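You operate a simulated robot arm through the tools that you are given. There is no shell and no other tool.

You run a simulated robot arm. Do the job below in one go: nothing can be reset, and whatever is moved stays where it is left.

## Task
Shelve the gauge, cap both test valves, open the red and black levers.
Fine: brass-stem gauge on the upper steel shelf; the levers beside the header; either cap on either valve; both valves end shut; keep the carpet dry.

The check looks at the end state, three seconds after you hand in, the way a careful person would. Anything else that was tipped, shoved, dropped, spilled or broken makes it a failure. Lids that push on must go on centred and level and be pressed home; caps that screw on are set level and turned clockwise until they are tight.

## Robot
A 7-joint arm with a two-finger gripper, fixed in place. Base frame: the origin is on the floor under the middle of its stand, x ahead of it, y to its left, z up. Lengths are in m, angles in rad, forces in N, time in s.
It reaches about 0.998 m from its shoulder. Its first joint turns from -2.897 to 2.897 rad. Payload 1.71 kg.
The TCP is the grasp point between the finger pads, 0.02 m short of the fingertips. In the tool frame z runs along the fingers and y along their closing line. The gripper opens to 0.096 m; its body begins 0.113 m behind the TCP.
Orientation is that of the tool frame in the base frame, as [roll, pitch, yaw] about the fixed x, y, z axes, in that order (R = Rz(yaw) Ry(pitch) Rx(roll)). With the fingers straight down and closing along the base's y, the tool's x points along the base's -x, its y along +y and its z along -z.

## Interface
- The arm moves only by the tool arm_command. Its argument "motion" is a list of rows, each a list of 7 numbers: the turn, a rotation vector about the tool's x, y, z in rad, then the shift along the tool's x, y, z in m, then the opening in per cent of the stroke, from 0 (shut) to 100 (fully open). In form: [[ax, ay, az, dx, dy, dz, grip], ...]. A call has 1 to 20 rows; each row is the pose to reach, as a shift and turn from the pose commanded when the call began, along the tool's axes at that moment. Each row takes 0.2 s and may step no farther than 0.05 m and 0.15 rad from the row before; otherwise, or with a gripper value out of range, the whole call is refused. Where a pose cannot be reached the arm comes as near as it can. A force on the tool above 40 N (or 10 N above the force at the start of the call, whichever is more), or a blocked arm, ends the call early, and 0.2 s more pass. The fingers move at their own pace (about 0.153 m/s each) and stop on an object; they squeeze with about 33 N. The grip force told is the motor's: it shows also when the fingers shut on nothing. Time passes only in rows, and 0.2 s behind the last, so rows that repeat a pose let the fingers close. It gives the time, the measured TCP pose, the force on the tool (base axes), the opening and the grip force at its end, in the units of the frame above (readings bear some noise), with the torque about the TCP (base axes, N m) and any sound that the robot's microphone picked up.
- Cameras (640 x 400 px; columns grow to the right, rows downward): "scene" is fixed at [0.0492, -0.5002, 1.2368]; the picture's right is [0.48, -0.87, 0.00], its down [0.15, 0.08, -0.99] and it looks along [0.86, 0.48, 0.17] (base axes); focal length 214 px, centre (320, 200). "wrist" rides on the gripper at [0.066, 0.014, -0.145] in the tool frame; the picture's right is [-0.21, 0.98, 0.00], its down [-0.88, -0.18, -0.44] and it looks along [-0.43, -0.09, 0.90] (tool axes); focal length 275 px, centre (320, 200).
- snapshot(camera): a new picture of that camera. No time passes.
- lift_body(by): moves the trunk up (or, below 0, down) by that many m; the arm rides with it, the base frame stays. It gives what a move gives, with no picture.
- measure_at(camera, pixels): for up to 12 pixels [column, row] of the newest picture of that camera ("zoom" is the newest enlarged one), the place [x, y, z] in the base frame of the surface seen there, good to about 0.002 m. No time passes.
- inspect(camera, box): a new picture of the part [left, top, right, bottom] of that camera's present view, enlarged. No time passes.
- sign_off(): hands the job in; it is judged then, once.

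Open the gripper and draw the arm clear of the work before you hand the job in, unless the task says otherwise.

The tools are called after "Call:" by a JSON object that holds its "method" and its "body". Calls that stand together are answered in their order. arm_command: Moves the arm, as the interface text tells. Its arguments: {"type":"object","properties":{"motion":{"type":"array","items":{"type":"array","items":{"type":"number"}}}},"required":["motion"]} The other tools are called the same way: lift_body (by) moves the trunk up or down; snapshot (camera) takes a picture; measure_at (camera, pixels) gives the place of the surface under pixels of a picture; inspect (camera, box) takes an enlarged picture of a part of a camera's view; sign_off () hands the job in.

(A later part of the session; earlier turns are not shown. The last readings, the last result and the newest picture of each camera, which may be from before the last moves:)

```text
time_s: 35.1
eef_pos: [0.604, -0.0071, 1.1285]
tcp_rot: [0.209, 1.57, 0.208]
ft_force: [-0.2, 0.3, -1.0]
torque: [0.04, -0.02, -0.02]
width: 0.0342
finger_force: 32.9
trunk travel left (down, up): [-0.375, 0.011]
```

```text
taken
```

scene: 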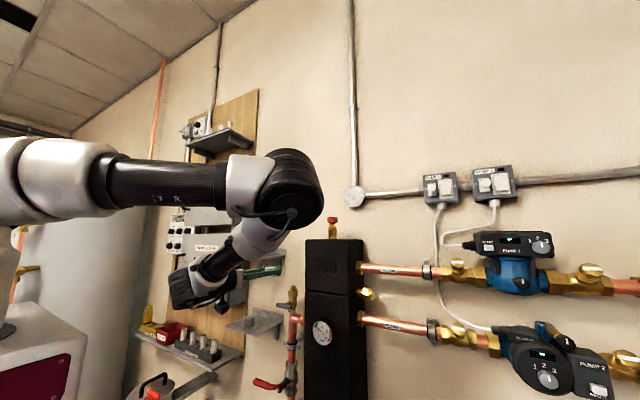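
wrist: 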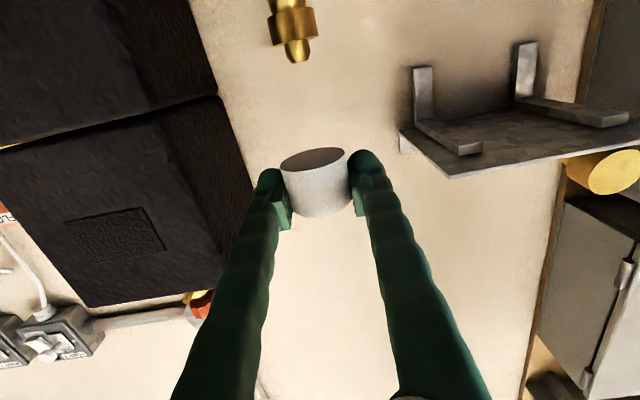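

The spigot shows at (298,48) above the picture centre. I enlarge and measure its axis and the cap's axis in the same view.

Call:
{"method": "inspect", "body": {"camera": "wrist", "box": [250, 0, 350, 70]}}

```text
5.71 times, centred on (300, 35) of wrist
```

zoom: 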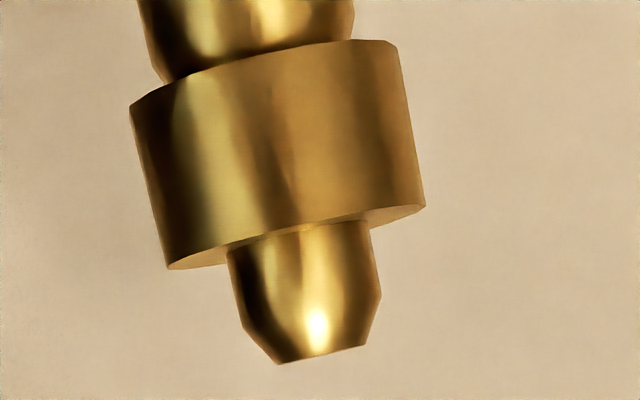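

Call:
{"method": "measure_at", "body": {"camera": "zoom", "pixels": [[305, 270], [238, 280], [372, 265], [280, 150], [140, 140], [408, 130], [150, 190], [415, 180], [320, 355], [300, 240], [240, 255], [365, 240]]}}

Call:
{"method": "measure_at", "body": {"camera": "wrist", "pixels": [[316, 195], [285, 175], [347, 165], [315, 172], [290, 200], [347, 195], [313, 160], [320, 152]]}}

```text
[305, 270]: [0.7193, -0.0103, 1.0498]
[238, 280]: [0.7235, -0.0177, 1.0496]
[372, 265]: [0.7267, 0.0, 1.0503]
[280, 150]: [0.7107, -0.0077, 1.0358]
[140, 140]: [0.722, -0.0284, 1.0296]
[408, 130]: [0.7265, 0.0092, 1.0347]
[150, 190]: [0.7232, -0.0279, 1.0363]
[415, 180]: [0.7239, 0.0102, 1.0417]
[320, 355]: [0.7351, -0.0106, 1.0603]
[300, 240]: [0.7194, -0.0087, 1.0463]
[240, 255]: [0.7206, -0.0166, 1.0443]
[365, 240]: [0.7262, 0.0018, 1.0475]
```

```text
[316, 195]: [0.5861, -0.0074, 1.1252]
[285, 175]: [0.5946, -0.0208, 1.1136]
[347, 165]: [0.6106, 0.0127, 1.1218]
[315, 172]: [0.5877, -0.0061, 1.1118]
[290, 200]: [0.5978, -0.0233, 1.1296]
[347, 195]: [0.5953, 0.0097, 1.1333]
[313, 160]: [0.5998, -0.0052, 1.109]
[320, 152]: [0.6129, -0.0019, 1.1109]
```

Spigot axis at (0.729,-0.009), collar top z 1.045, cap bottom 0.0185 below the TCP. I move the cap above the spigot at TCP z≈1.093.

Call:
{"method": "arm_command", "body": {"motion": [[0, 0, 0, 0.0, -0.001, 0.042, 0], [0, 0, 0, 0.01, -0.002, 0.084, 0], [0, 0, 0, 0.022, -0.003, 0.125, 0], [0, 0, 0, 0.0355, -0.003, 0.125, 0], [0, 0, 0, 0.0355, -0.003, 0.125, 0]]}}

Call:
{"method": "snapshot", "body": {"camera": "wrist"}}

Call:
{"method": "inspect", "body": {"camera": "scene", "box": [260, 255, 330, 325]}}

```text
time_s: 36.3
eef_pos: [0.728, -0.012, 1.0945]
tcp_rot: [0.548, 1.569, 0.545]
ft_force: [-1.1, 0.1, -1.1]
torque: [0.01, -0.03, -0.03]
width: 0.0341
finger_force: 32.8
trunk travel left (down, up): [-0.375, 0.011]
```

```text
taken
```

wrist: 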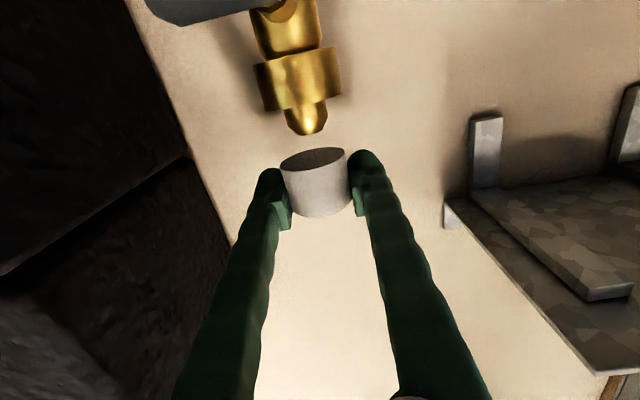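

```text
5.71 times, centred on (295, 290) of scene
```

zoom: 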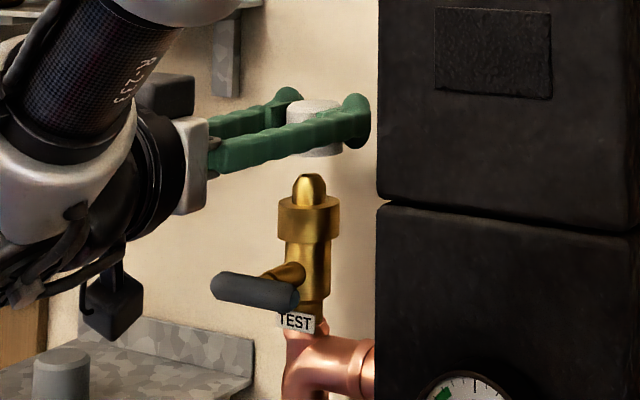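

The cap is above the spigot; I check the alignment by measuring both in this view.

Call:
{"method": "inspect", "body": {"camera": "wrist", "box": [240, 40, 400, 230]}}

Call:
{"method": "measure_at", "body": {"camera": "wrist", "pixels": [[318, 195], [283, 172], [345, 157], [312, 168], [318, 152], [293, 208], [347, 200], [305, 115], [289, 120], [325, 110], [258, 85], [340, 75]]}}

```text
2.11 times, centred on (320, 135) of wrist
```

zoom: 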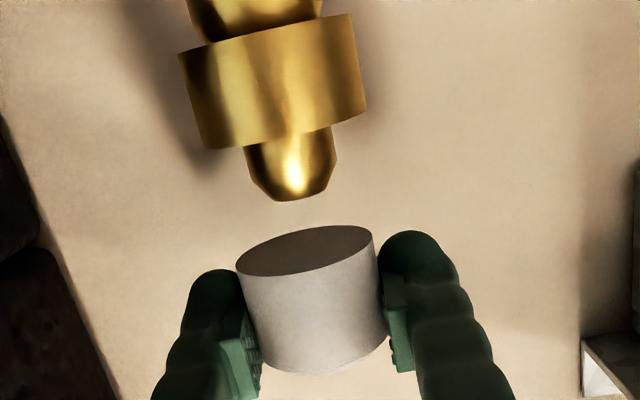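

```text
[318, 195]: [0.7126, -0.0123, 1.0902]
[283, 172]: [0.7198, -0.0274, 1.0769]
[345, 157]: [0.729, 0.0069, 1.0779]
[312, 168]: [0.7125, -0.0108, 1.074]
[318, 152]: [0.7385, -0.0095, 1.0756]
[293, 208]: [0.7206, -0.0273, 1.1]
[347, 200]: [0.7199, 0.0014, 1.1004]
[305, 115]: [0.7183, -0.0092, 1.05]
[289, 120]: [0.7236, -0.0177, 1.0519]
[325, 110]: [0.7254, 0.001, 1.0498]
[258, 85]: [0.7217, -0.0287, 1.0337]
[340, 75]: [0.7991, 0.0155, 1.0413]
```

Cap axis (0.7295,-0.0103) versus spigot (0.728,-0.0086): I shift by 1.5 mm and lower the cap slowly onto the spigot.

Call:
{"method": "arm_command", "body": {"motion": [[0, 0, 0, 0.006, 0.0015, -0.001, 0], [0, 0, 0, 0.012, 0.0015, -0.001, 0], [0, 0, 0, 0.016, 0.0015, -0.001, 0], [0, 0, 0, 0.02, 0.0015, -0.001, 0], [0, 0, 0, 0.024, 0.0015, -0.001, 0], [0, 0, 0, 0.028, 0.0015, -0.001, 0]]}}

Call:
{"method": "snapshot", "body": {"camera": "wrist"}}

Call:
{"method": "inspect", "body": {"camera": "scene", "box": [260, 255, 330, 325]}}

```text
time_s: 37.7
eef_pos: [0.727, -0.0106, 1.0675]
tcp_rot: [0.489, 1.568, 0.486]
ft_force: [0.3, -0.1, -1.3]
torque: [0.03, 0.0, -0.03]
width: 0.034
finger_force: 33.1
trunk travel left (down, up): [-0.375, 0.011]
```

```text
taken
```

wrist: 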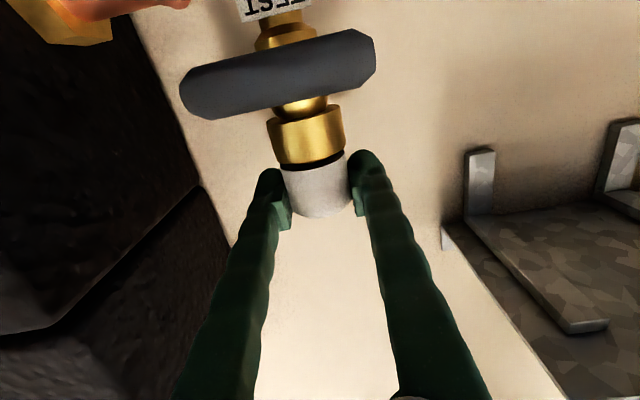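

```text
5.71 times, centred on (295, 290) of scene
```

zoom: 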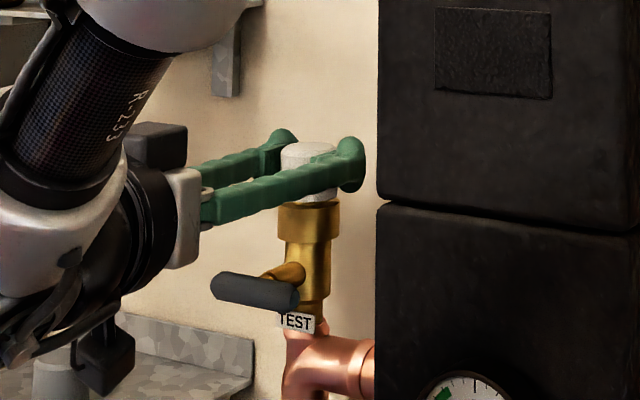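

The cap slid over the spigot freely, about 4 mm from the collar. I press on down in small steps.

Call:
{"method": "arm_command", "body": {"motion": [[0, 0, 0, 0.002, 0, 0, 0], [0, 0, 0, 0.004, 0, 0, 0], [0, 0, 0, 0.006, 0, 0, 0], [0, 0, 0, 0.008, 0, 0, 0]]}}

Call:
{"method": "snapshot", "body": {"camera": "wrist"}}

Call:
{"method": "inspect", "body": {"camera": "wrist", "box": [240, 80, 400, 240]}}

```text
time_s: 38.7
eef_pos: [0.7269, -0.0105, 1.0641]
tcp_rot: [0.045, 1.56, 0.045]
ft_force: [3.4, 1.1, 18.0]
torque: [-0.04, 0.17, 0.0]
width: 0.034
finger_force: 32.7
trunk travel left (down, up): [-0.375, 0.011]
```

```text
taken
```

wrist: 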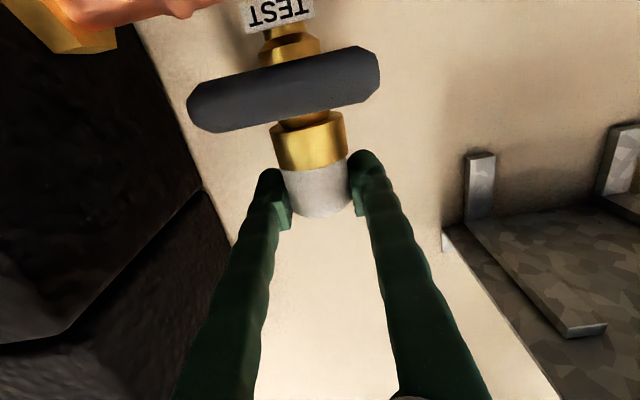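

```text
2.50 times, centred on (320, 160) of wrist
```

zoom: 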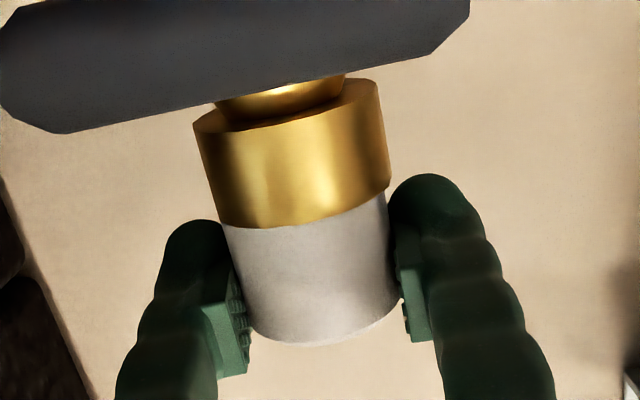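

The cap is now flush on the collar with 18 N of resistance. I press further to make sure it is home.

Call:
{"method": "arm_command", "body": {"motion": [[0, 0, 0, 0.002, 0, 0, 0], [0, 0, 0, 0.004, 0, 0, 0], [0, 0, 0, 0.004, 0, 0, 0]]}}

Call:
{"method": "inspect", "body": {"camera": "wrist", "box": [240, 80, 400, 240]}}

Call:
{"method": "inspect", "body": {"camera": "scene", "box": [265, 260, 325, 320]}}

```text
time_s: 39.5
eef_pos: [0.7279, -0.0098, 1.061]
tcp_rot: [0.134, 1.559, 0.131]
ft_force: [11.3, 1.2, 36.8]
torque: [-0.08, -0.15, 0.01]
width: 0.0345
finger_force: 32.8
trunk travel left (down, up): [-0.375, 0.011]
```

```text
2.50 times, centred on (320, 160) of wrist
```

zoom: 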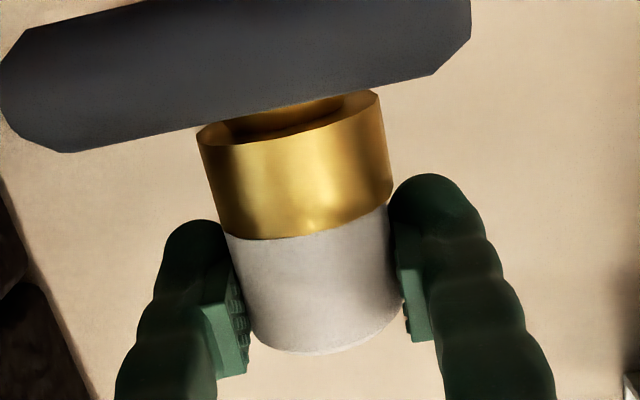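

```text
6.67 times, centred on (295, 290) of scene
```

zoom: 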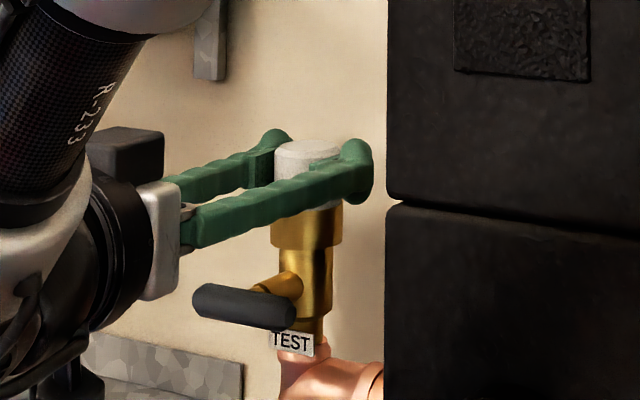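

The cap is pressed home with 37 N and sits level on the collar. I ease off, open the fingers and look at it.

Call:
{"method": "arm_command", "body": {"motion": [[0, 0, 0, -0.005, 0, 0, 0], [0, 0, 0, -0.005, 0, 0, 60], [0, 0, 0, -0.005, 0, 0, 60], [0, 0, 0, -0.005, 0, 0, 60]]}}

Call:
{"method": "snapshot", "body": {"camera": "wrist"}}

Call:
{"method": "inspect", "body": {"camera": "scene", "box": [265, 260, 325, 320]}}

```text
time_s: 40.5
eef_pos: [0.7264, -0.0099, 1.0593]
tcp_rot: [1.103, 1.57, 1.102]
ft_force: [0.7, 0.6, -0.2]
torque: [-0.01, -0.01, 0.0]
width: 0.0576
finger_force: 0.0
trunk travel left (down, up): [-0.375, 0.011]
```

```text
taken
```

wrist: 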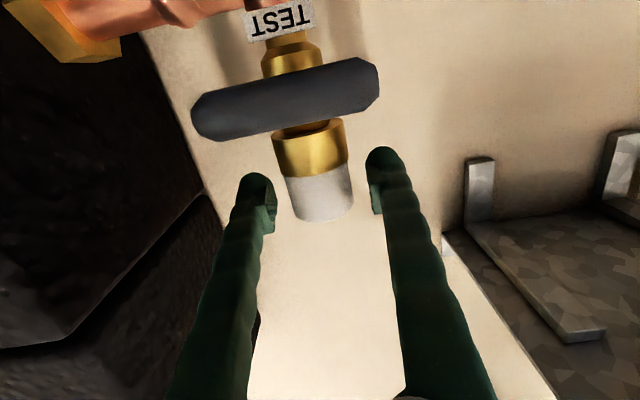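

```text
6.67 times, centred on (295, 290) of scene
```

zoom: 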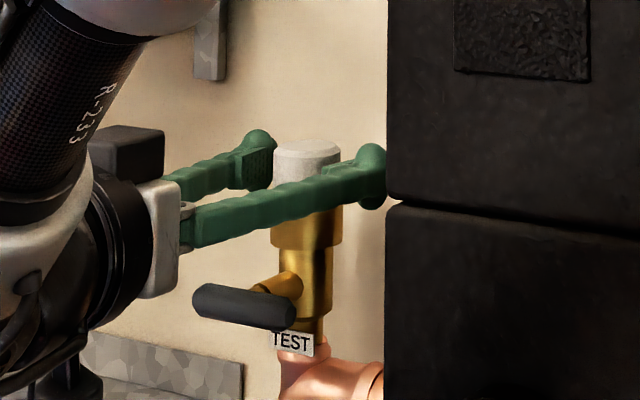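

I check the cap's top height and levelness, then back off.

Call:
{"method": "measure_at", "body": {"camera": "zoom", "pixels": [[280, 147], [305, 152], [338, 150], [305, 142], [305, 170], [300, 225]]}}

Call:
{"method": "measure_at", "body": {"camera": "wrist", "pixels": [[290, 180], [348, 165], [320, 175], [298, 212], [350, 205], [323, 215], [315, 150], [278, 150], [345, 140]]}}

Call:
{"method": "arm_command", "body": {"motion": [[0, 0, 0, 0, 0, -0.03, 60], [0, 0, 0, 0, 0, -0.07, 60], [0, 0, 0, 0, 0, -0.115, 60]]}}

Call:
{"method": "inspect", "body": {"camera": "scene", "box": [265, 260, 325, 320]}}

Call:
{"method": "snapshot", "body": {"camera": "wrist"}}

```text
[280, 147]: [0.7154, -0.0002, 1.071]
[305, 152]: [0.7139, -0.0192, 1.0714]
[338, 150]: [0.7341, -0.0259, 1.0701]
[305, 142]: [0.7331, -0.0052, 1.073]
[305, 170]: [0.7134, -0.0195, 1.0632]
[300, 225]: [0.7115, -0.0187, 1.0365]
```

```text
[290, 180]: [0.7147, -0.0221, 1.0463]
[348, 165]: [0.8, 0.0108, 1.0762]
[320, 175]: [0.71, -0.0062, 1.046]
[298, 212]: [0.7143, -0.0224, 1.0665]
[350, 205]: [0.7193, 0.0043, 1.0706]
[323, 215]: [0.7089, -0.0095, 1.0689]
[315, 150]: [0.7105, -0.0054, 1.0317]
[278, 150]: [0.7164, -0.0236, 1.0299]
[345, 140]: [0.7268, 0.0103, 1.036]
```

```text
time_s: 41.3
eef_pos: [0.6111, -0.0103, 1.064]
tcp_rot: [0.484, 1.568, 0.481]
ft_force: [-0.3, 0.6, -0.2]
torque: [0.01, 0.02, 0.01]
width: 0.0576
finger_force: 0.1
trunk travel left (down, up): [-0.375, 0.011]
```

```text
6.67 times, centred on (295, 290) of scene
```

zoom: 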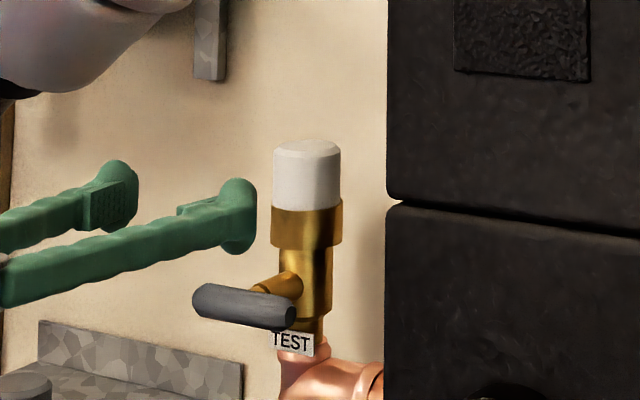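

```text
taken
```

wrist: 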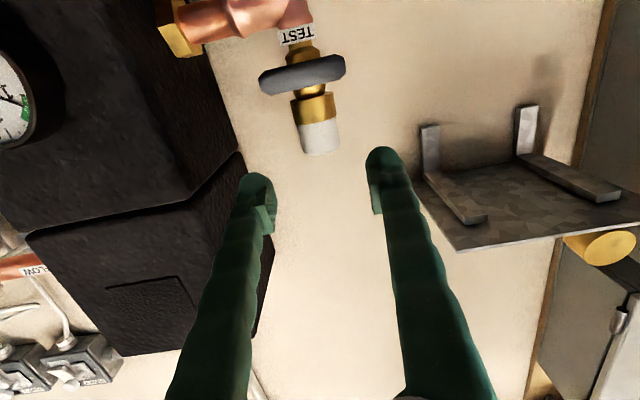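

The left valve is capped straight and flush. Next is the lower cap: I lower the trunk by 0.15 (fingers at x≈0.61 are clear of the T-bar at x 0.66).

Call:
{"method": "lift_body", "body": {"by": -0.12}}

Call:
{"method": "snapshot", "body": {"camera": "wrist"}}

Call:
{"method": "snapshot", "body": {"camera": "scene"}}

```text
time_s: 42.8
eef_pos: [0.6119, -0.01, 0.9427]
tcp_rot: [0.611, 1.568, 0.608]
ft_force: [-0.6, -0.6, 0.9]
torque: [0.07, -0.04, 0.01]
width: 0.0577
finger_force: 0.0
trunk travel left (down, up): [-0.255, 0.131]
```

```text
taken
```

wrist: 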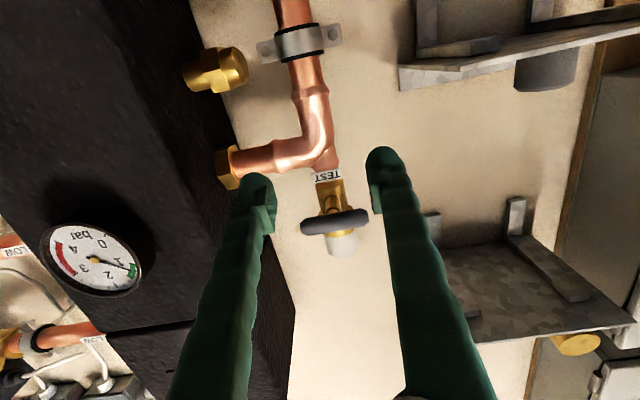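

```text
taken
```

scene: 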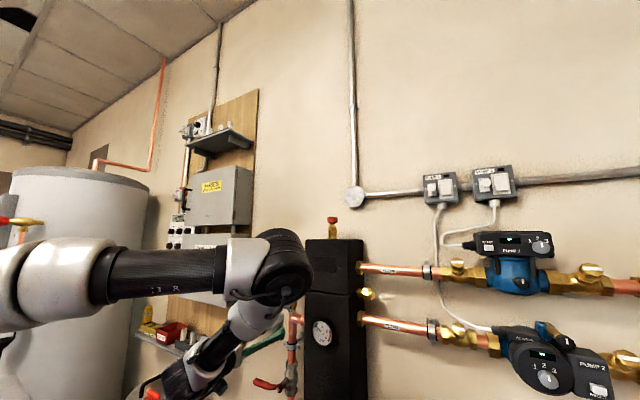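

The lower cap shows at (545,70). I move left to line up with it at y≈0.15, staying in front of the shelf.

Call:
{"method": "arm_command", "body": {"motion": [[0, 0, 0, -0.005, 0.04, 0.0, 60], [0, 0, 0, -0.01, 0.08, 0.0, 60], [0, 0, 0, -0.015, 0.12, 0.0, 60], [0, 0, 0, -0.015, 0.16, 0.0, 60]]}}

Call:
{"method": "snapshot", "body": {"camera": "wrist"}}

Call:
{"method": "inspect", "body": {"camera": "scene", "box": [200, 280, 320, 370]}}

```text
time_s: 43.8
eef_pos: [0.6114, 0.1522, 0.9615]
tcp_rot: [0.162, 1.568, 0.159]
ft_force: [0.0, 0.1, 0.2]
torque: [0.0, -0.02, 0.0]
width: 0.0575
finger_force: 0.0
trunk travel left (down, up): [-0.255, 0.131]
```

```text
taken
```

wrist: 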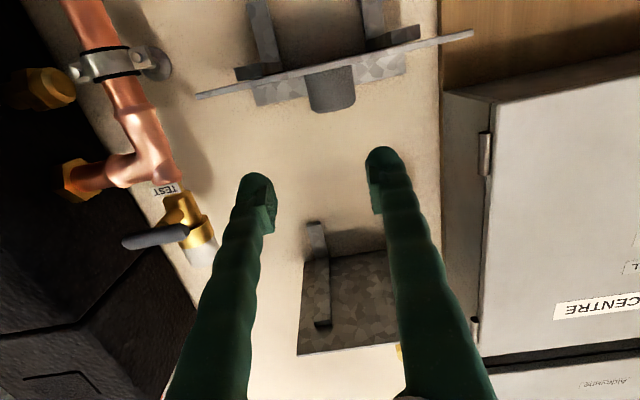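

```text
4.44 times, centred on (260, 325) of scene
```

zoom: 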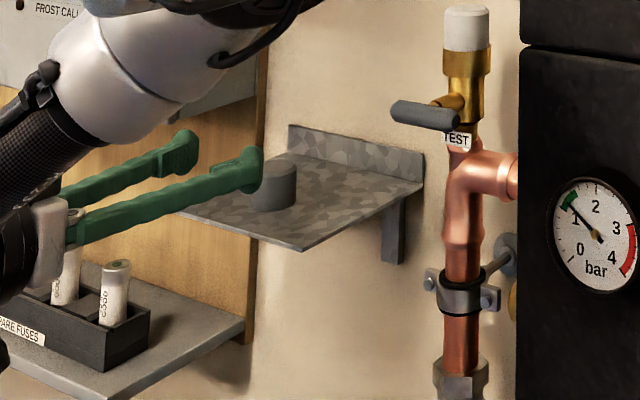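

The cap is just ahead at (330,88). I measure the cap, the lower shelf and the spare fuses for clearance.

Call:
{"method": "measure_at", "body": {"camera": "wrist", "pixels": [[330, 88], [308, 92], [354, 82], [332, 108], [310, 108], [354, 100], [330, 75], [300, 80], [250, 90], [400, 55]]}}

Call:
{"method": "measure_at", "body": {"camera": "zoom", "pixels": [[275, 165], [275, 190], [270, 205], [295, 185], [300, 245], [240, 220], [400, 190], [115, 270], [115, 300], [65, 270], [100, 340], [180, 345]]}}

```text
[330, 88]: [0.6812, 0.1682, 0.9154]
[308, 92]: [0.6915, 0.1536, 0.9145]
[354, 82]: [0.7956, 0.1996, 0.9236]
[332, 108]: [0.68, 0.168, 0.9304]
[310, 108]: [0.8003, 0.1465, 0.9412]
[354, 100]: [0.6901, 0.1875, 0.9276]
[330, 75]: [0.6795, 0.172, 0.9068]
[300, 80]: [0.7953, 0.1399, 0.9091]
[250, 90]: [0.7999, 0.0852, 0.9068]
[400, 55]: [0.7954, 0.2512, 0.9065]
```

```text
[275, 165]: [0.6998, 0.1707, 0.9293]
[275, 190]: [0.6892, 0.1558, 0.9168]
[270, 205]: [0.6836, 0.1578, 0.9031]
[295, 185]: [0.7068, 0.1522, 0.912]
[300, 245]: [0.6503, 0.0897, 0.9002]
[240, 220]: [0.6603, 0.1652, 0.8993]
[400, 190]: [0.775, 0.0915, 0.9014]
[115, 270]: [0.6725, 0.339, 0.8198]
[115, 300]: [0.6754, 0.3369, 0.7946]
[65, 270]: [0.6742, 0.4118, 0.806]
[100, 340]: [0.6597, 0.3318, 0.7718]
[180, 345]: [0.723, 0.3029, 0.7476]
```

Cap centre ≈ (0.697,0.170), shelf at z 0.900, fuses far away at y≥0.33. I line up at z≈0.919 in front of the cap.

Call:
{"method": "arm_command", "body": {"motion": [[0, 0, 0, 0.02, 0.009, 0.01, 60], [0, 0, 0, 0.0425, 0.018, 0.025, 60], [0, 0, 0, 0.0425, 0.018, 0.025, 60]]}}

Call:
{"method": "snapshot", "body": {"camera": "wrist"}}

Call:
{"method": "inspect", "body": {"camera": "scene", "box": [200, 280, 320, 370]}}

```text
time_s: 44.6
eef_pos: [0.6405, 0.1428, 0.9428]
tcp_rot: [1.036, 1.571, 1.036]
ft_force: [0.3, -0.1, -0.6]
torque: [-0.02, 0.03, 0.0]
width: 0.0577
finger_force: 0.1
out of reach, approached as far as the arm can: row 1, 2, 3
trunk travel left (down, up): [-0.255, 0.131]
```

```text
taken
```

wrist: 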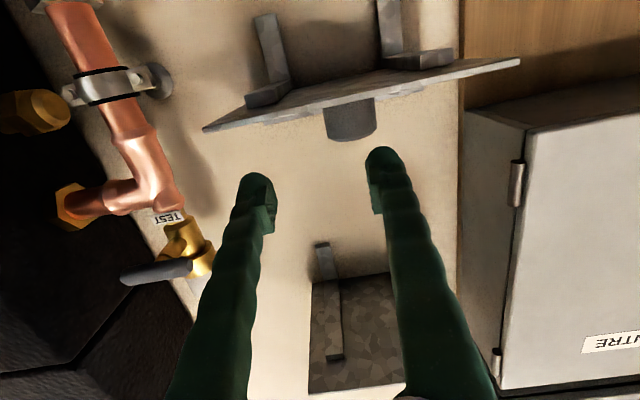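

```text
4.44 times, centred on (260, 325) of scene
```

zoom: 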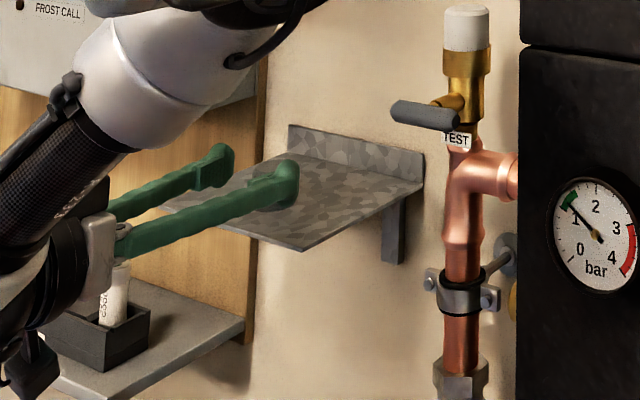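

The arm hit a joint limit at (0.640,0.143,0.943); the shoulder is too high for this. I back out and up a little, then lower the trunk by 0.14.

Call:
{"method": "arm_command", "body": {"motion": [[0, 0, 0, 0, 0, -0.03, 60], [0, 0, 0, -0.03, 0, -0.045, 60], [0, 0, 0, -0.07, 0, -0.045, 60]]}}

Call:
{"method": "lift_body", "body": {"by": -0.14}}

Call:
{"method": "snapshot", "body": {"camera": "wrist"}}

Call:
{"method": "snapshot", "body": {"camera": "scene"}}

```text
time_s: 45.4
eef_pos: [0.5961, 0.1435, 1.0118]
tcp_rot: [0.75, 1.568, 0.748]
ft_force: [0.3, 0.1, 0.5]
torque: [0.01, 0.05, 0.04]
width: 0.0576
finger_force: 0.2
out of reach, approached as far as the arm can: row 1
trunk travel left (down, up): [-0.255, 0.131]
```

```text
time_s: 47.0
eef_pos: [0.5958, 0.1432, 0.8727]
tcp_rot: [0.467, 1.57, 0.466]
ft_force: [-0.1, -0.3, 0.4]
torque: [0.02, 0.0, 0.01]
width: 0.0577
finger_force: 0.0
trunk travel left (down, up): [-0.115, 0.271]
```

```text
taken
```

wrist: 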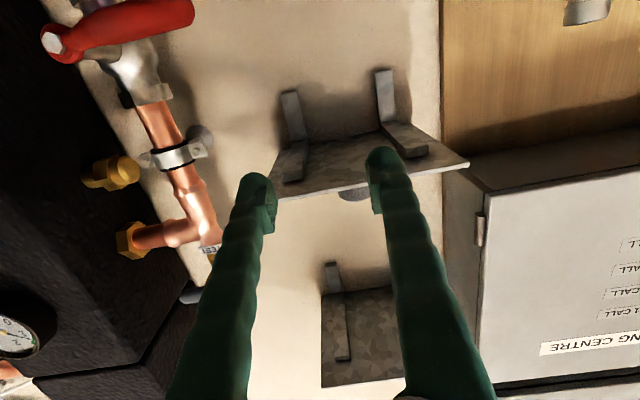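

```text
taken
```

scene: 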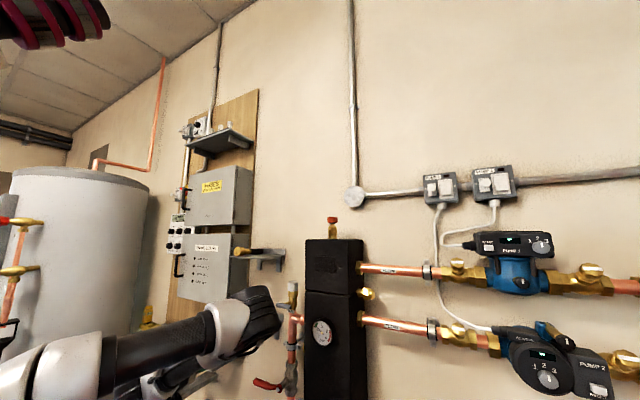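

Now at (0.596,0.143,0.873) with more freedom. I rise to z≈0.920 in front of the shelf, shift to y≈0.170 and come to x≈0.64.

Call:
{"method": "arm_command", "body": {"motion": [[0, 0, 0, -0.0475, 0.005, 0, 60], [0, 0, 0, -0.0475, 0.027, 0.01, 60], [0, 0, 0, -0.0475, 0.027, 0.044, 60], [0, 0, 0, -0.0475, 0.027, 0.044, 60]]}}

Call:
{"method": "snapshot", "body": {"camera": "wrist"}}

Call:
{"method": "inspect", "body": {"camera": "scene", "box": [200, 280, 320, 370]}}

```text
time_s: 48.0
eef_pos: [0.6398, 0.1715, 0.92]
tcp_rot: [0.433, 1.569, 0.431]
ft_force: [-0.1, 0.1, 0.6]
torque: [0.02, -0.01, -0.02]
width: 0.0578
finger_force: 0.0
trunk travel left (down, up): [-0.115, 0.271]
```

```text
taken
```

wrist: 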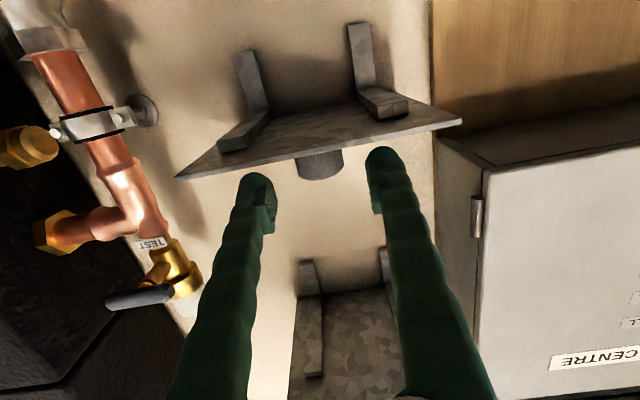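

```text
4.44 times, centred on (260, 325) of scene
```

zoom: 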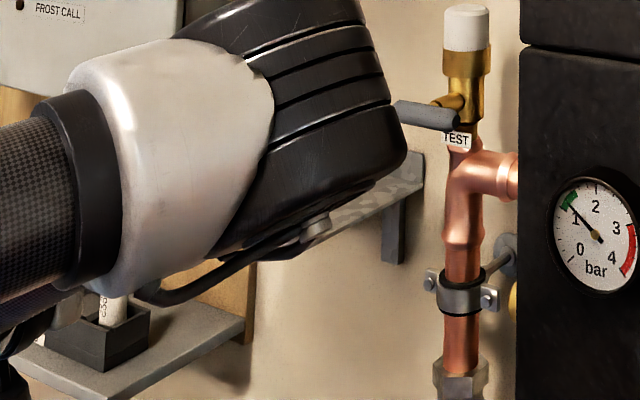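

I am at (0.640,0.172,0.920) with the cap straight ahead at (320,163). I advance 0.057 m.

Call:
{"method": "arm_command", "body": {"motion": [[0, 0, 0, 0, -0.001, 0.02, 60], [0, 0, 0, 0, -0.001, 0.04, 60], [0, 0, 0, 0, -0.001, 0.057, 60]]}}

Call:
{"method": "snapshot", "body": {"camera": "wrist"}}

```text
time_s: 48.9
eef_pos: [0.6985, 0.1708, 0.9198]
tcp_rot: [0.57, 1.569, 0.568]
ft_force: [-0.4, -0.5, 0.0]
torque: [0.0, 0.0, -0.04]
width: 0.0577
finger_force: 0.1
trunk travel left (down, up): [-0.115, 0.271]
```

```text
taken
```

wrist: 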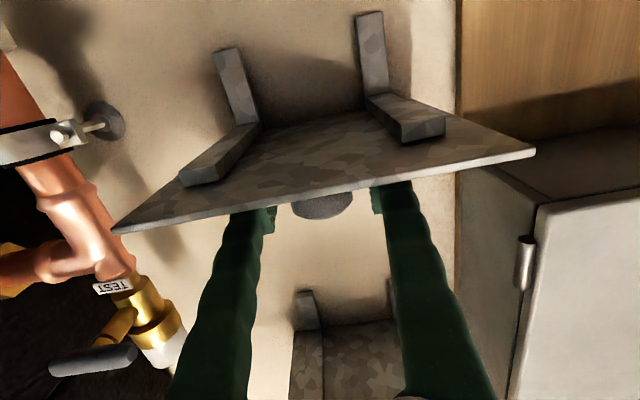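

The pads straddle the cap (322,205). I close on it and lift 0.045 m.

Call:
{"method": "arm_command", "body": {"motion": [[0, 0, 0, 0, 0, 0, 0], [0, 0, 0, 0, 0, 0, 0], [0, 0, 0, 0, 0, 0, 0], [0, 0, 0, -0.01, 0, 0, 0], [0, 0, 0, -0.03, 0, 0, 0], [0, 0, 0, -0.045, 0, 0, 0]]}}

Call:
{"method": "snapshot", "body": {"camera": "wrist"}}

Call:
{"method": "inspect", "body": {"camera": "wrist", "box": [240, 130, 400, 260]}}

```text
time_s: 50.2
eef_pos: [0.6967, 0.1695, 0.9661]
tcp_rot: [0.318, 1.57, 0.317]
ft_force: [-0.1, 0.5, -0.3]
torque: [-0.04, -0.02, -0.02]
width: 0.0341
finger_force: 33.2
trunk travel left (down, up): [-0.115, 0.271]
```

```text
taken
```

wrist: 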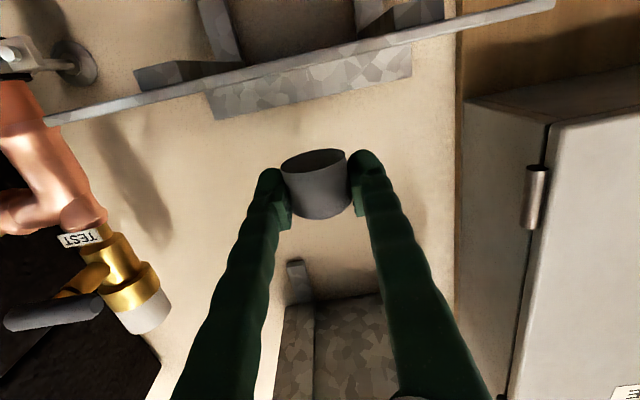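

```text
3.08 times, centred on (320, 195) of wrist
```

zoom: 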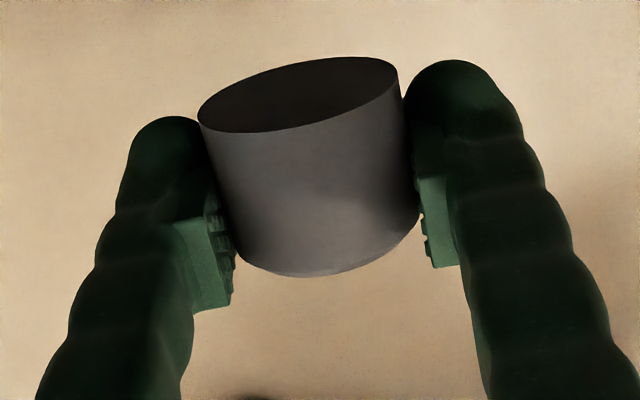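

The second cap is held level, bottom ≈0.0195 below the TCP. I back out of the shelf and carry it to the right in front of the header at x≈0.58, z≈0.86.

Call:
{"method": "arm_command", "body": {"motion": [[0, 0, 0, 0, 0, -0.04, 0], [0, 0, 0, 0, 0, -0.08, 0], [0, 0, 0, 0, 0, -0.117, 0], [0, 0, 0, 0.012, -0.044, -0.117, 0], [0, 0, 0, 0.024, -0.088, -0.117, 0], [0, 0, 0, 0.036, -0.132, -0.117, 0], [0, 0, 0, 0.048, -0.176, -0.117, 0], [0, 0, 0, 0.06, -0.22, -0.117, 0], [0, 0, 0, 0.072, -0.265, -0.117, 0], [0, 0, 0, 0.084, -0.31, -0.117, 0], [0, 0, 0, 0.1, -0.354, -0.117, 0]]}}

Call:
{"method": "snapshot", "body": {"camera": "wrist"}}

Call:
{"method": "snapshot", "body": {"camera": "scene"}}

```text
time_s: 52.6
eef_pos: [0.5809, -0.1847, 0.8642]
tcp_rot: [0.744, 1.569, 0.742]
ft_force: [0.2, 0.1, 0.3]
torque: [0.0, 0.02, -0.02]
width: 0.0343
finger_force: 32.8
trunk travel left (down, up): [-0.115, 0.271]
```

```text
taken
```

wrist: 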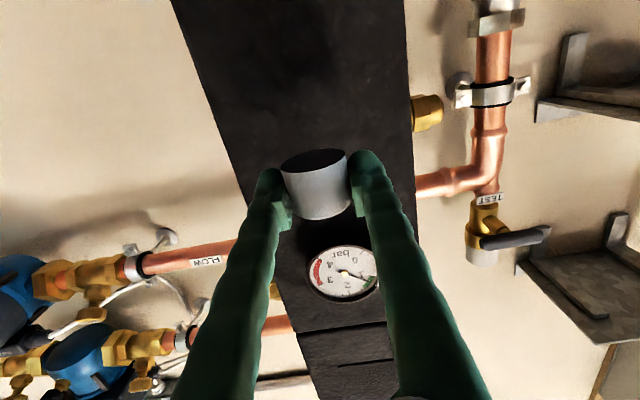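

```text
taken
```

scene: 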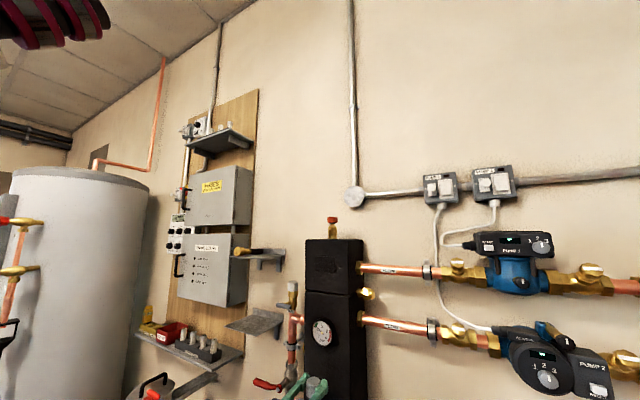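

I am in front of the header with the cap. I lower the trunk by 0.08 so that the lower valve comes into comfortable reach (cap bottom then ≈0.765, still above the spigot).

Call:
{"method": "lift_body", "body": {"by": -0.08}}

Call:
{"method": "snapshot", "body": {"camera": "wrist"}}

Call:
{"method": "inspect", "body": {"camera": "wrist", "box": [230, 0, 400, 240]}}

```text
time_s: 53.8
eef_pos: [0.5796, -0.1865, 0.7836]
tcp_rot: [0.348, 1.57, 0.345]
ft_force: [0.2, -0.2, 0.8]
torque: [0.0, 0.01, 0.0]
width: 0.0341
finger_force: 32.8
trunk travel left (down, up): [-0.035, 0.351]
```

```text
taken
```

wrist: 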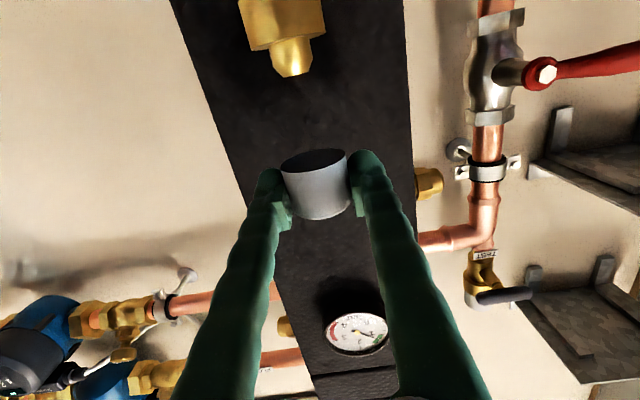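

```text
1.67 times, centred on (315, 120) of wrist
```

zoom: 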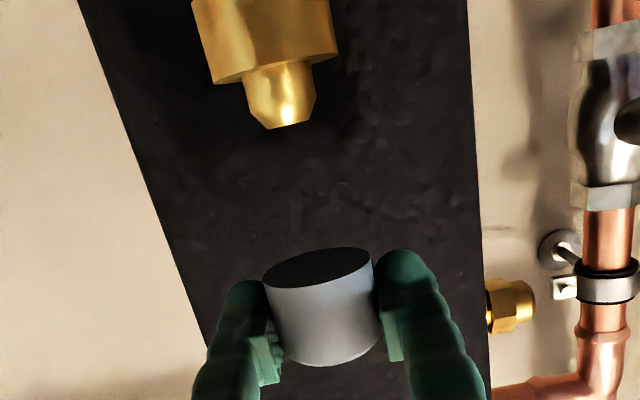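

The spigot of the lower valve shows at (290,57) and the cap at (317,185). I measure both.

Call:
{"method": "inspect", "body": {"camera": "wrist", "box": [230, 0, 340, 85]}}

Call:
{"method": "measure_at", "body": {"camera": "wrist", "pixels": [[289, 55], [273, 58], [307, 50], [285, 30], [245, 35], [324, 22], [291, 74], [270, 48], [305, 38]]}}

Call:
{"method": "measure_at", "body": {"camera": "wrist", "pixels": [[317, 195], [284, 172], [346, 158], [312, 168], [316, 152], [292, 208], [348, 200], [318, 215]]}}

```text
4.71 times, centred on (285, 42) of wrist
```

zoom: 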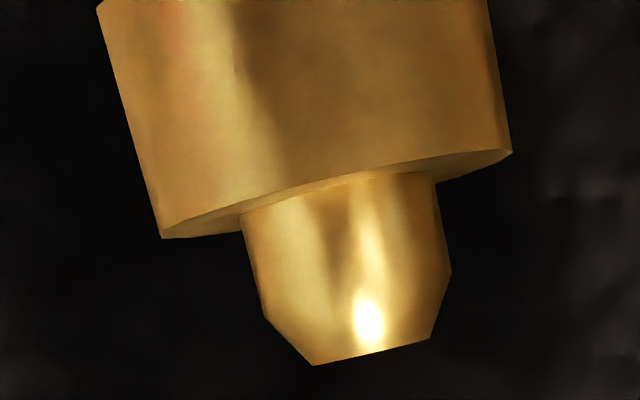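

```text
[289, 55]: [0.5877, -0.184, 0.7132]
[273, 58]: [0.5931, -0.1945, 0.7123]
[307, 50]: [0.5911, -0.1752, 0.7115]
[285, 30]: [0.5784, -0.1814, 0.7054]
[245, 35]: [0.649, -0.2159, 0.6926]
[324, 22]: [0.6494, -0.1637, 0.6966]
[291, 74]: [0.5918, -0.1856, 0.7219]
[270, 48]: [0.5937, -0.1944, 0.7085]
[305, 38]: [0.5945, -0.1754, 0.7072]
```

```text
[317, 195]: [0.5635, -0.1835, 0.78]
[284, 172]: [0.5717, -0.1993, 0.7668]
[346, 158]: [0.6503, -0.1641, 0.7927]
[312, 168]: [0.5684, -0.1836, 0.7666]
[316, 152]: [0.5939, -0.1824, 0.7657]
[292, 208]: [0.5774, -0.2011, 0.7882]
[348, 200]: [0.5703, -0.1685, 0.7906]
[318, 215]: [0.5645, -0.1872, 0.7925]
```

Spigot axis (0.597,-0.185), top z 0.722; cap axis ≈ (0.581,-0.185), bottom z 0.766. I move forward 16 mm and down 30 mm to just above the spigot.

Call:
{"method": "arm_command", "body": {"motion": [[0, 0, 0, 0, 0.0, 0.016, 0], [0, 0, 0, 0.015, 0.0, 0.016, 0], [0, 0, 0, 0.03, 0.0, 0.016, 0], [0, 0, 0, 0.03, 0.0, 0.016, 0]]}}

Call:
{"method": "snapshot", "body": {"camera": "wrist"}}

Call:
{"method": "inspect", "body": {"camera": "wrist", "box": [240, 60, 400, 230]}}

```text
time_s: 54.8
eef_pos: [0.596, -0.1858, 0.7533]
tcp_rot: [0.311, 1.569, 0.308]
ft_force: [-0.4, -0.6, 0.0]
torque: [-0.01, -0.04, 0.04]
width: 0.0342
finger_force: 33.2
trunk travel left (down, up): [-0.035, 0.351]
```

```text
taken
```

wrist: 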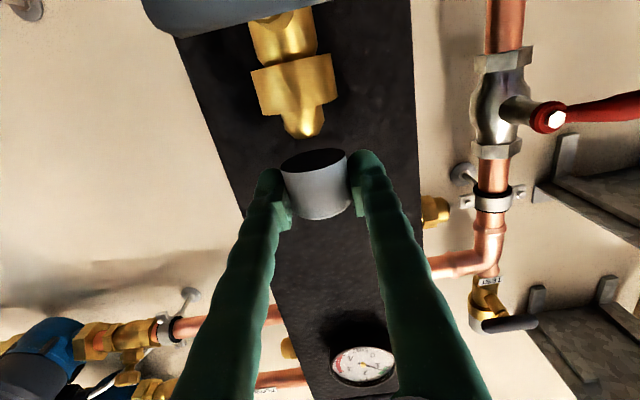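

```text
2.35 times, centred on (320, 145) of wrist
```

zoom: 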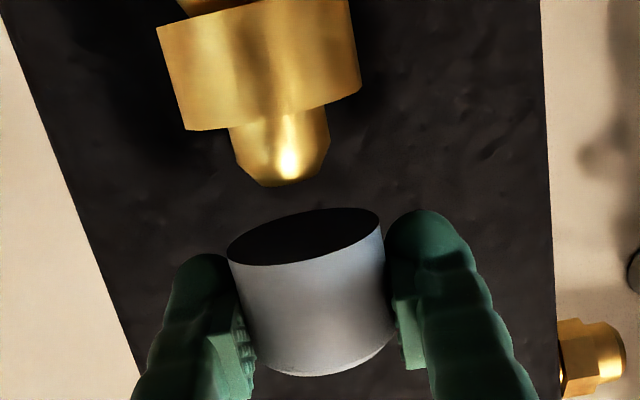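

Alignment looks like the first one; I verify by measuring both axes again.

Call:
{"method": "measure_at", "body": {"camera": "wrist", "pixels": [[318, 195], [284, 172], [344, 157], [312, 167], [316, 152], [292, 205], [348, 200], [302, 115], [286, 118], [322, 110], [256, 95], [333, 85]]}}

Call:
{"method": "measure_at", "body": {"camera": "zoom", "pixels": [[234, 262], [376, 222], [300, 262], [310, 212], [305, 300], [245, 320], [380, 290], [285, 150], [235, 155], [327, 140], [172, 90], [353, 60]]}}

```text
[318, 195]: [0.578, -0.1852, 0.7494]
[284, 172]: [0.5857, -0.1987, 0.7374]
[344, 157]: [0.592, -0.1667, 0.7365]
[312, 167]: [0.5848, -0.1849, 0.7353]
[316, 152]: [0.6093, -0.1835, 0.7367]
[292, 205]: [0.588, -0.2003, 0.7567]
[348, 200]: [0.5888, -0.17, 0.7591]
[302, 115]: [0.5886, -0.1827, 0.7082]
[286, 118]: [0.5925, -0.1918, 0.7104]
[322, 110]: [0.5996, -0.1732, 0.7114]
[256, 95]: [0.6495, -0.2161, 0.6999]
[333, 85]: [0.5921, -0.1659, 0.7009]
```

```text
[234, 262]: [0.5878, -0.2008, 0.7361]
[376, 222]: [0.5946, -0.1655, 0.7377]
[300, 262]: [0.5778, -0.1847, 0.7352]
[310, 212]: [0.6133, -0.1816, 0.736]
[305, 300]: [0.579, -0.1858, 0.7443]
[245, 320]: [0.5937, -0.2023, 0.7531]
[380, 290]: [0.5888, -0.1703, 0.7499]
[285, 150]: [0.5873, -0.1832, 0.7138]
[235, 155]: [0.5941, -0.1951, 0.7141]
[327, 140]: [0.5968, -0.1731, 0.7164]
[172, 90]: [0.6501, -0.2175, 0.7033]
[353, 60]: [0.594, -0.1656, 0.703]
```

Cap (0.5955,-0.183) vs spigot (0.597,-0.184): I correct by ~1.5 mm and lower it slowly onto the spigot.

Call:
{"method": "arm_command", "body": {"motion": [[0, 0, 0, 0.006, -0.001, 0.0015, 0], [0, 0, 0, 0.012, -0.001, 0.0015, 0], [0, 0, 0, 0.016, -0.001, 0.0015, 0], [0, 0, 0, 0.02, -0.001, 0.0015, 0], [0, 0, 0, 0.024, -0.001, 0.0015, 0], [0, 0, 0, 0.027, -0.001, 0.0015, 0], [0, 0, 0, 0.03, -0.001, 0.0015, 0]]}}

Call:
{"method": "snapshot", "body": {"camera": "wrist"}}

Call:
{"method": "inspect", "body": {"camera": "wrist", "box": [240, 80, 400, 240]}}

```text
time_s: 56.4
eef_pos: [0.598, -0.1869, 0.7242]
tcp_rot: [0.211, 1.567, 0.209]
ft_force: [0.3, 0.9, 1.7]
torque: [0.0, 0.03, -0.01]
width: 0.034
finger_force: 33.6
trunk travel left (down, up): [-0.035, 0.351]
```

```text
taken
```

wrist: 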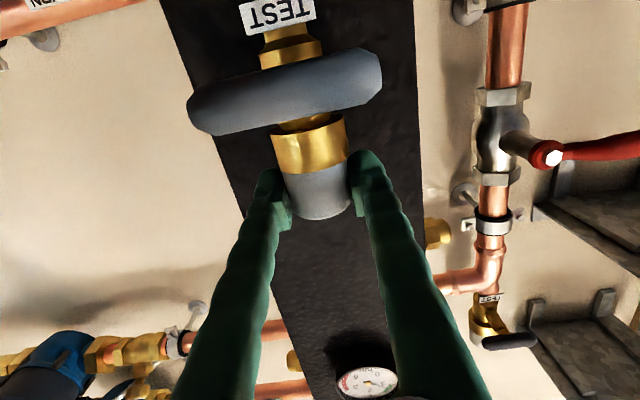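

```text
2.50 times, centred on (320, 160) of wrist
```

zoom: 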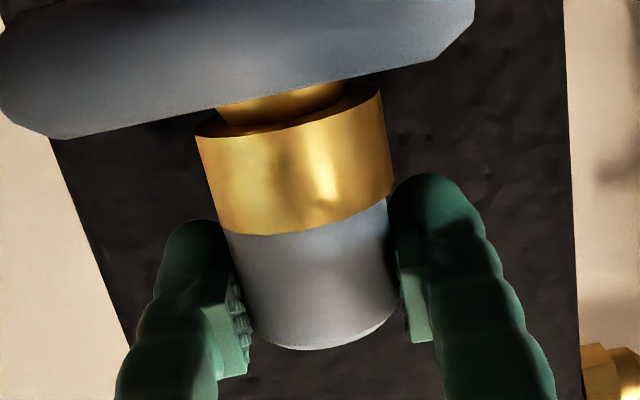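

The cap reached the collar, flush. I press it home with more force.

Call:
{"method": "arm_command", "body": {"motion": [[0, 0, 0, 0.003, 0, 0, 0], [0, 0, 0, 0.006, 0, 0, 0], [0, 0, 0, 0.008, 0, 0, 0], [0, 0, 0, 0.008, 0, 0, 0]]}}

Call:
{"method": "inspect", "body": {"camera": "wrist", "box": [240, 80, 400, 240]}}

```text
time_s: 57.4
eef_pos: [0.5988, -0.1863, 0.7208]
tcp_rot: [0.011, 1.558, 0.006]
ft_force: [7.7, -2.4, 36.9]
torque: [-0.03, -0.13, 0.01]
width: 0.0344
finger_force: 32.9
trunk travel left (down, up): [-0.035, 0.351]
```

```text
2.50 times, centred on (320, 160) of wrist
```

zoom: 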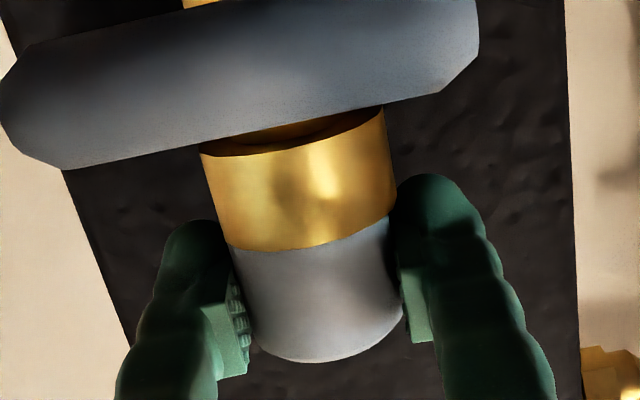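

Pressed home with 37 N. I ease off, open, and draw back.

Call:
{"method": "arm_command", "body": {"motion": [[0, 0, 0, -0.006, 0, 0, 0], [0, 0, 0, -0.006, 0, 0, 60], [0, 0, 0, -0.006, 0, 0, 60], [0, 0, 0, -0.006, 0, 0, 60], [0, 0, 0, -0.006, 0, -0.03, 60], [0, 0, 0, -0.006, 0, -0.055, 60]]}}

Call:
{"method": "snapshot", "body": {"camera": "wrist"}}

Call:
{"method": "snapshot", "body": {"camera": "scene"}}

```text
time_s: 58.8
eef_pos: [0.5417, -0.1854, 0.7219]
tcp_rot: [0.287, 1.569, 0.285]
ft_force: [1.0, 0.5, 0.3]
torque: [0.01, -0.02, -0.01]
width: 0.0577
finger_force: 0.0
trunk travel left (down, up): [-0.035, 0.351]
```

```text
taken
```

wrist: 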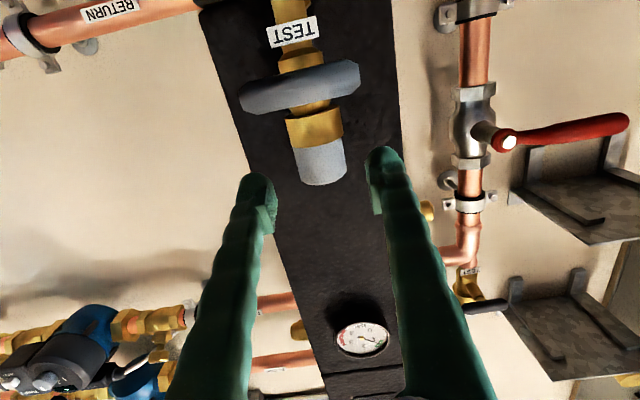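

```text
taken
```

scene: 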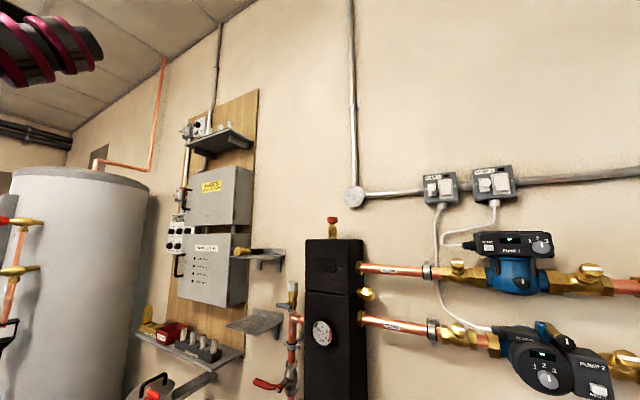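

The lower valve is capped and its T-bar still lies across. Now the red lever: pivot at (508,142), tip at (628,122); I measure it.

Call:
{"method": "inspect", "body": {"camera": "wrist", "box": [420, 60, 640, 220]}}

Call:
{"method": "measure_at", "body": {"camera": "wrist", "pixels": [[508, 142], [498, 140], [525, 136], [540, 134], [560, 131], [590, 127], [620, 122], [590, 118], [590, 134], [476, 60], [470, 180], [480, 130]]}}

Call:
{"method": "inspect", "body": {"camera": "scene", "box": [235, 350, 315, 400]}}

```text
2.50 times, centred on (530, 140) of wrist
```

zoom: 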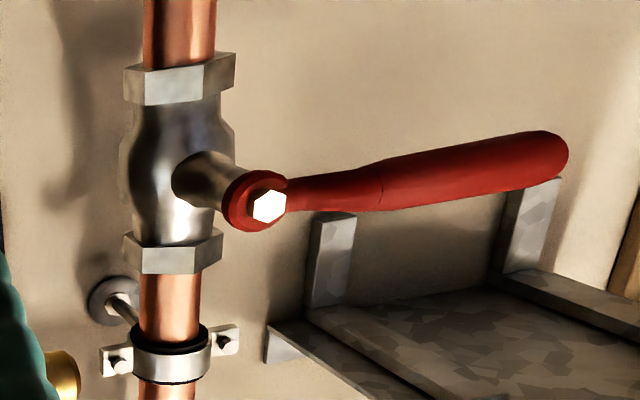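

```text
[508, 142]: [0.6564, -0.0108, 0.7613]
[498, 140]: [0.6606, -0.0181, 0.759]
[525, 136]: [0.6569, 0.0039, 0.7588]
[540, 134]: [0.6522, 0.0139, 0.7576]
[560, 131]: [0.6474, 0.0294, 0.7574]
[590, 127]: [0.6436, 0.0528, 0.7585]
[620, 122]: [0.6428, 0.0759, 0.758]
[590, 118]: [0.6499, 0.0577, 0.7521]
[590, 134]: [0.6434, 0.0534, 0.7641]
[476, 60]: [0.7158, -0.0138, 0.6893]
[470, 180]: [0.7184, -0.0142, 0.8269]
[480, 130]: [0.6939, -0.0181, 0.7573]
```

```text
8.00 times, centred on (275, 375) of scene
```

zoom: 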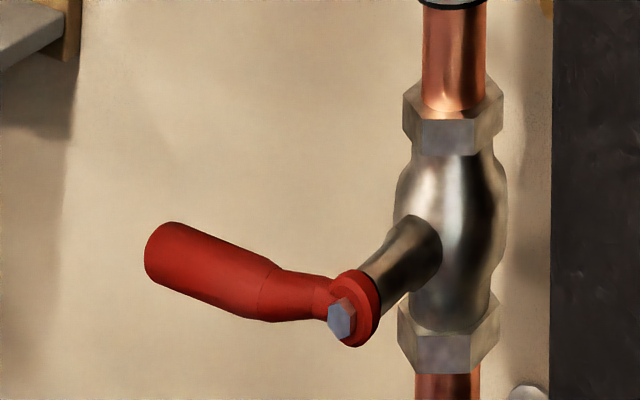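

The red handle runs from its pivot (y≈-0.011, z 0.760) to y≈0.085 at x≈0.65. I close the fingers and move to above the handle's outer part, staying in front at x≈0.57.

Call:
{"method": "arm_command", "body": {"motion": [[0, 0, 0, -0.04, 0, 0, 0], [0, 0, 0, -0.075, 0.02, 0.0, 0], [0, 0, 0, -0.108, 0.05, 0.005, 0], [0, 0, 0, -0.108, 0.095, 0.01, 0], [0, 0, 0, -0.108, 0.14, 0.015, 0], [0, 0, 0, -0.108, 0.185, 0.02, 0], [0, 0, 0, -0.108, 0.225, 0.025, 0], [0, 0, 0, -0.108, 0.25, 0.03, 0]]}}

Call:
{"method": "snapshot", "body": {"camera": "wrist"}}

Call:
{"method": "snapshot", "body": {"camera": "scene"}}

```text
time_s: 60.6
eef_pos: [0.5716, 0.0634, 0.8299]
tcp_rot: [0.636, 1.57, 0.636]
ft_force: [-0.2, -0.8, 0.2]
torque: [-0.01, -0.02, -0.03]
width: 0.0001
finger_force: 29.6
trunk travel left (down, up): [-0.035, 0.351]
```

```text
taken
```

wrist: 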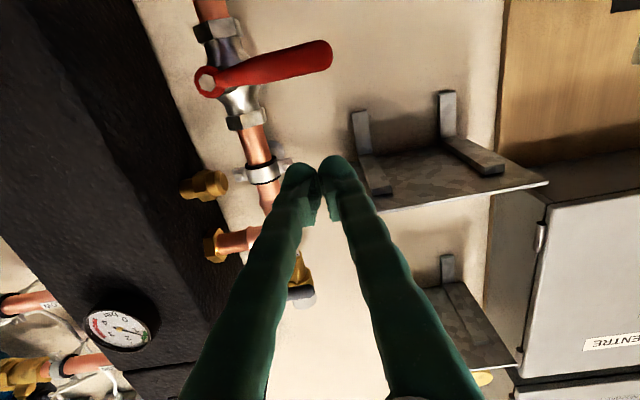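

```text
taken
```

scene: 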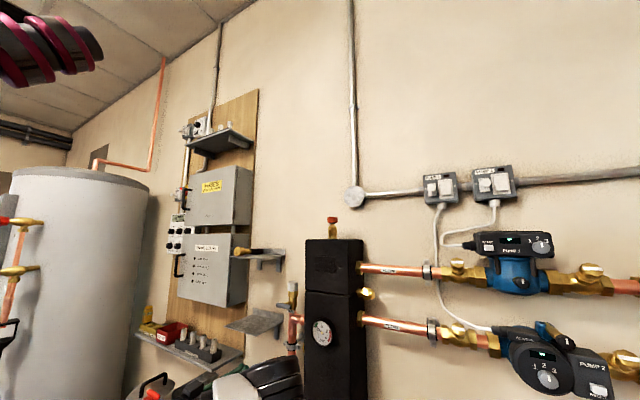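

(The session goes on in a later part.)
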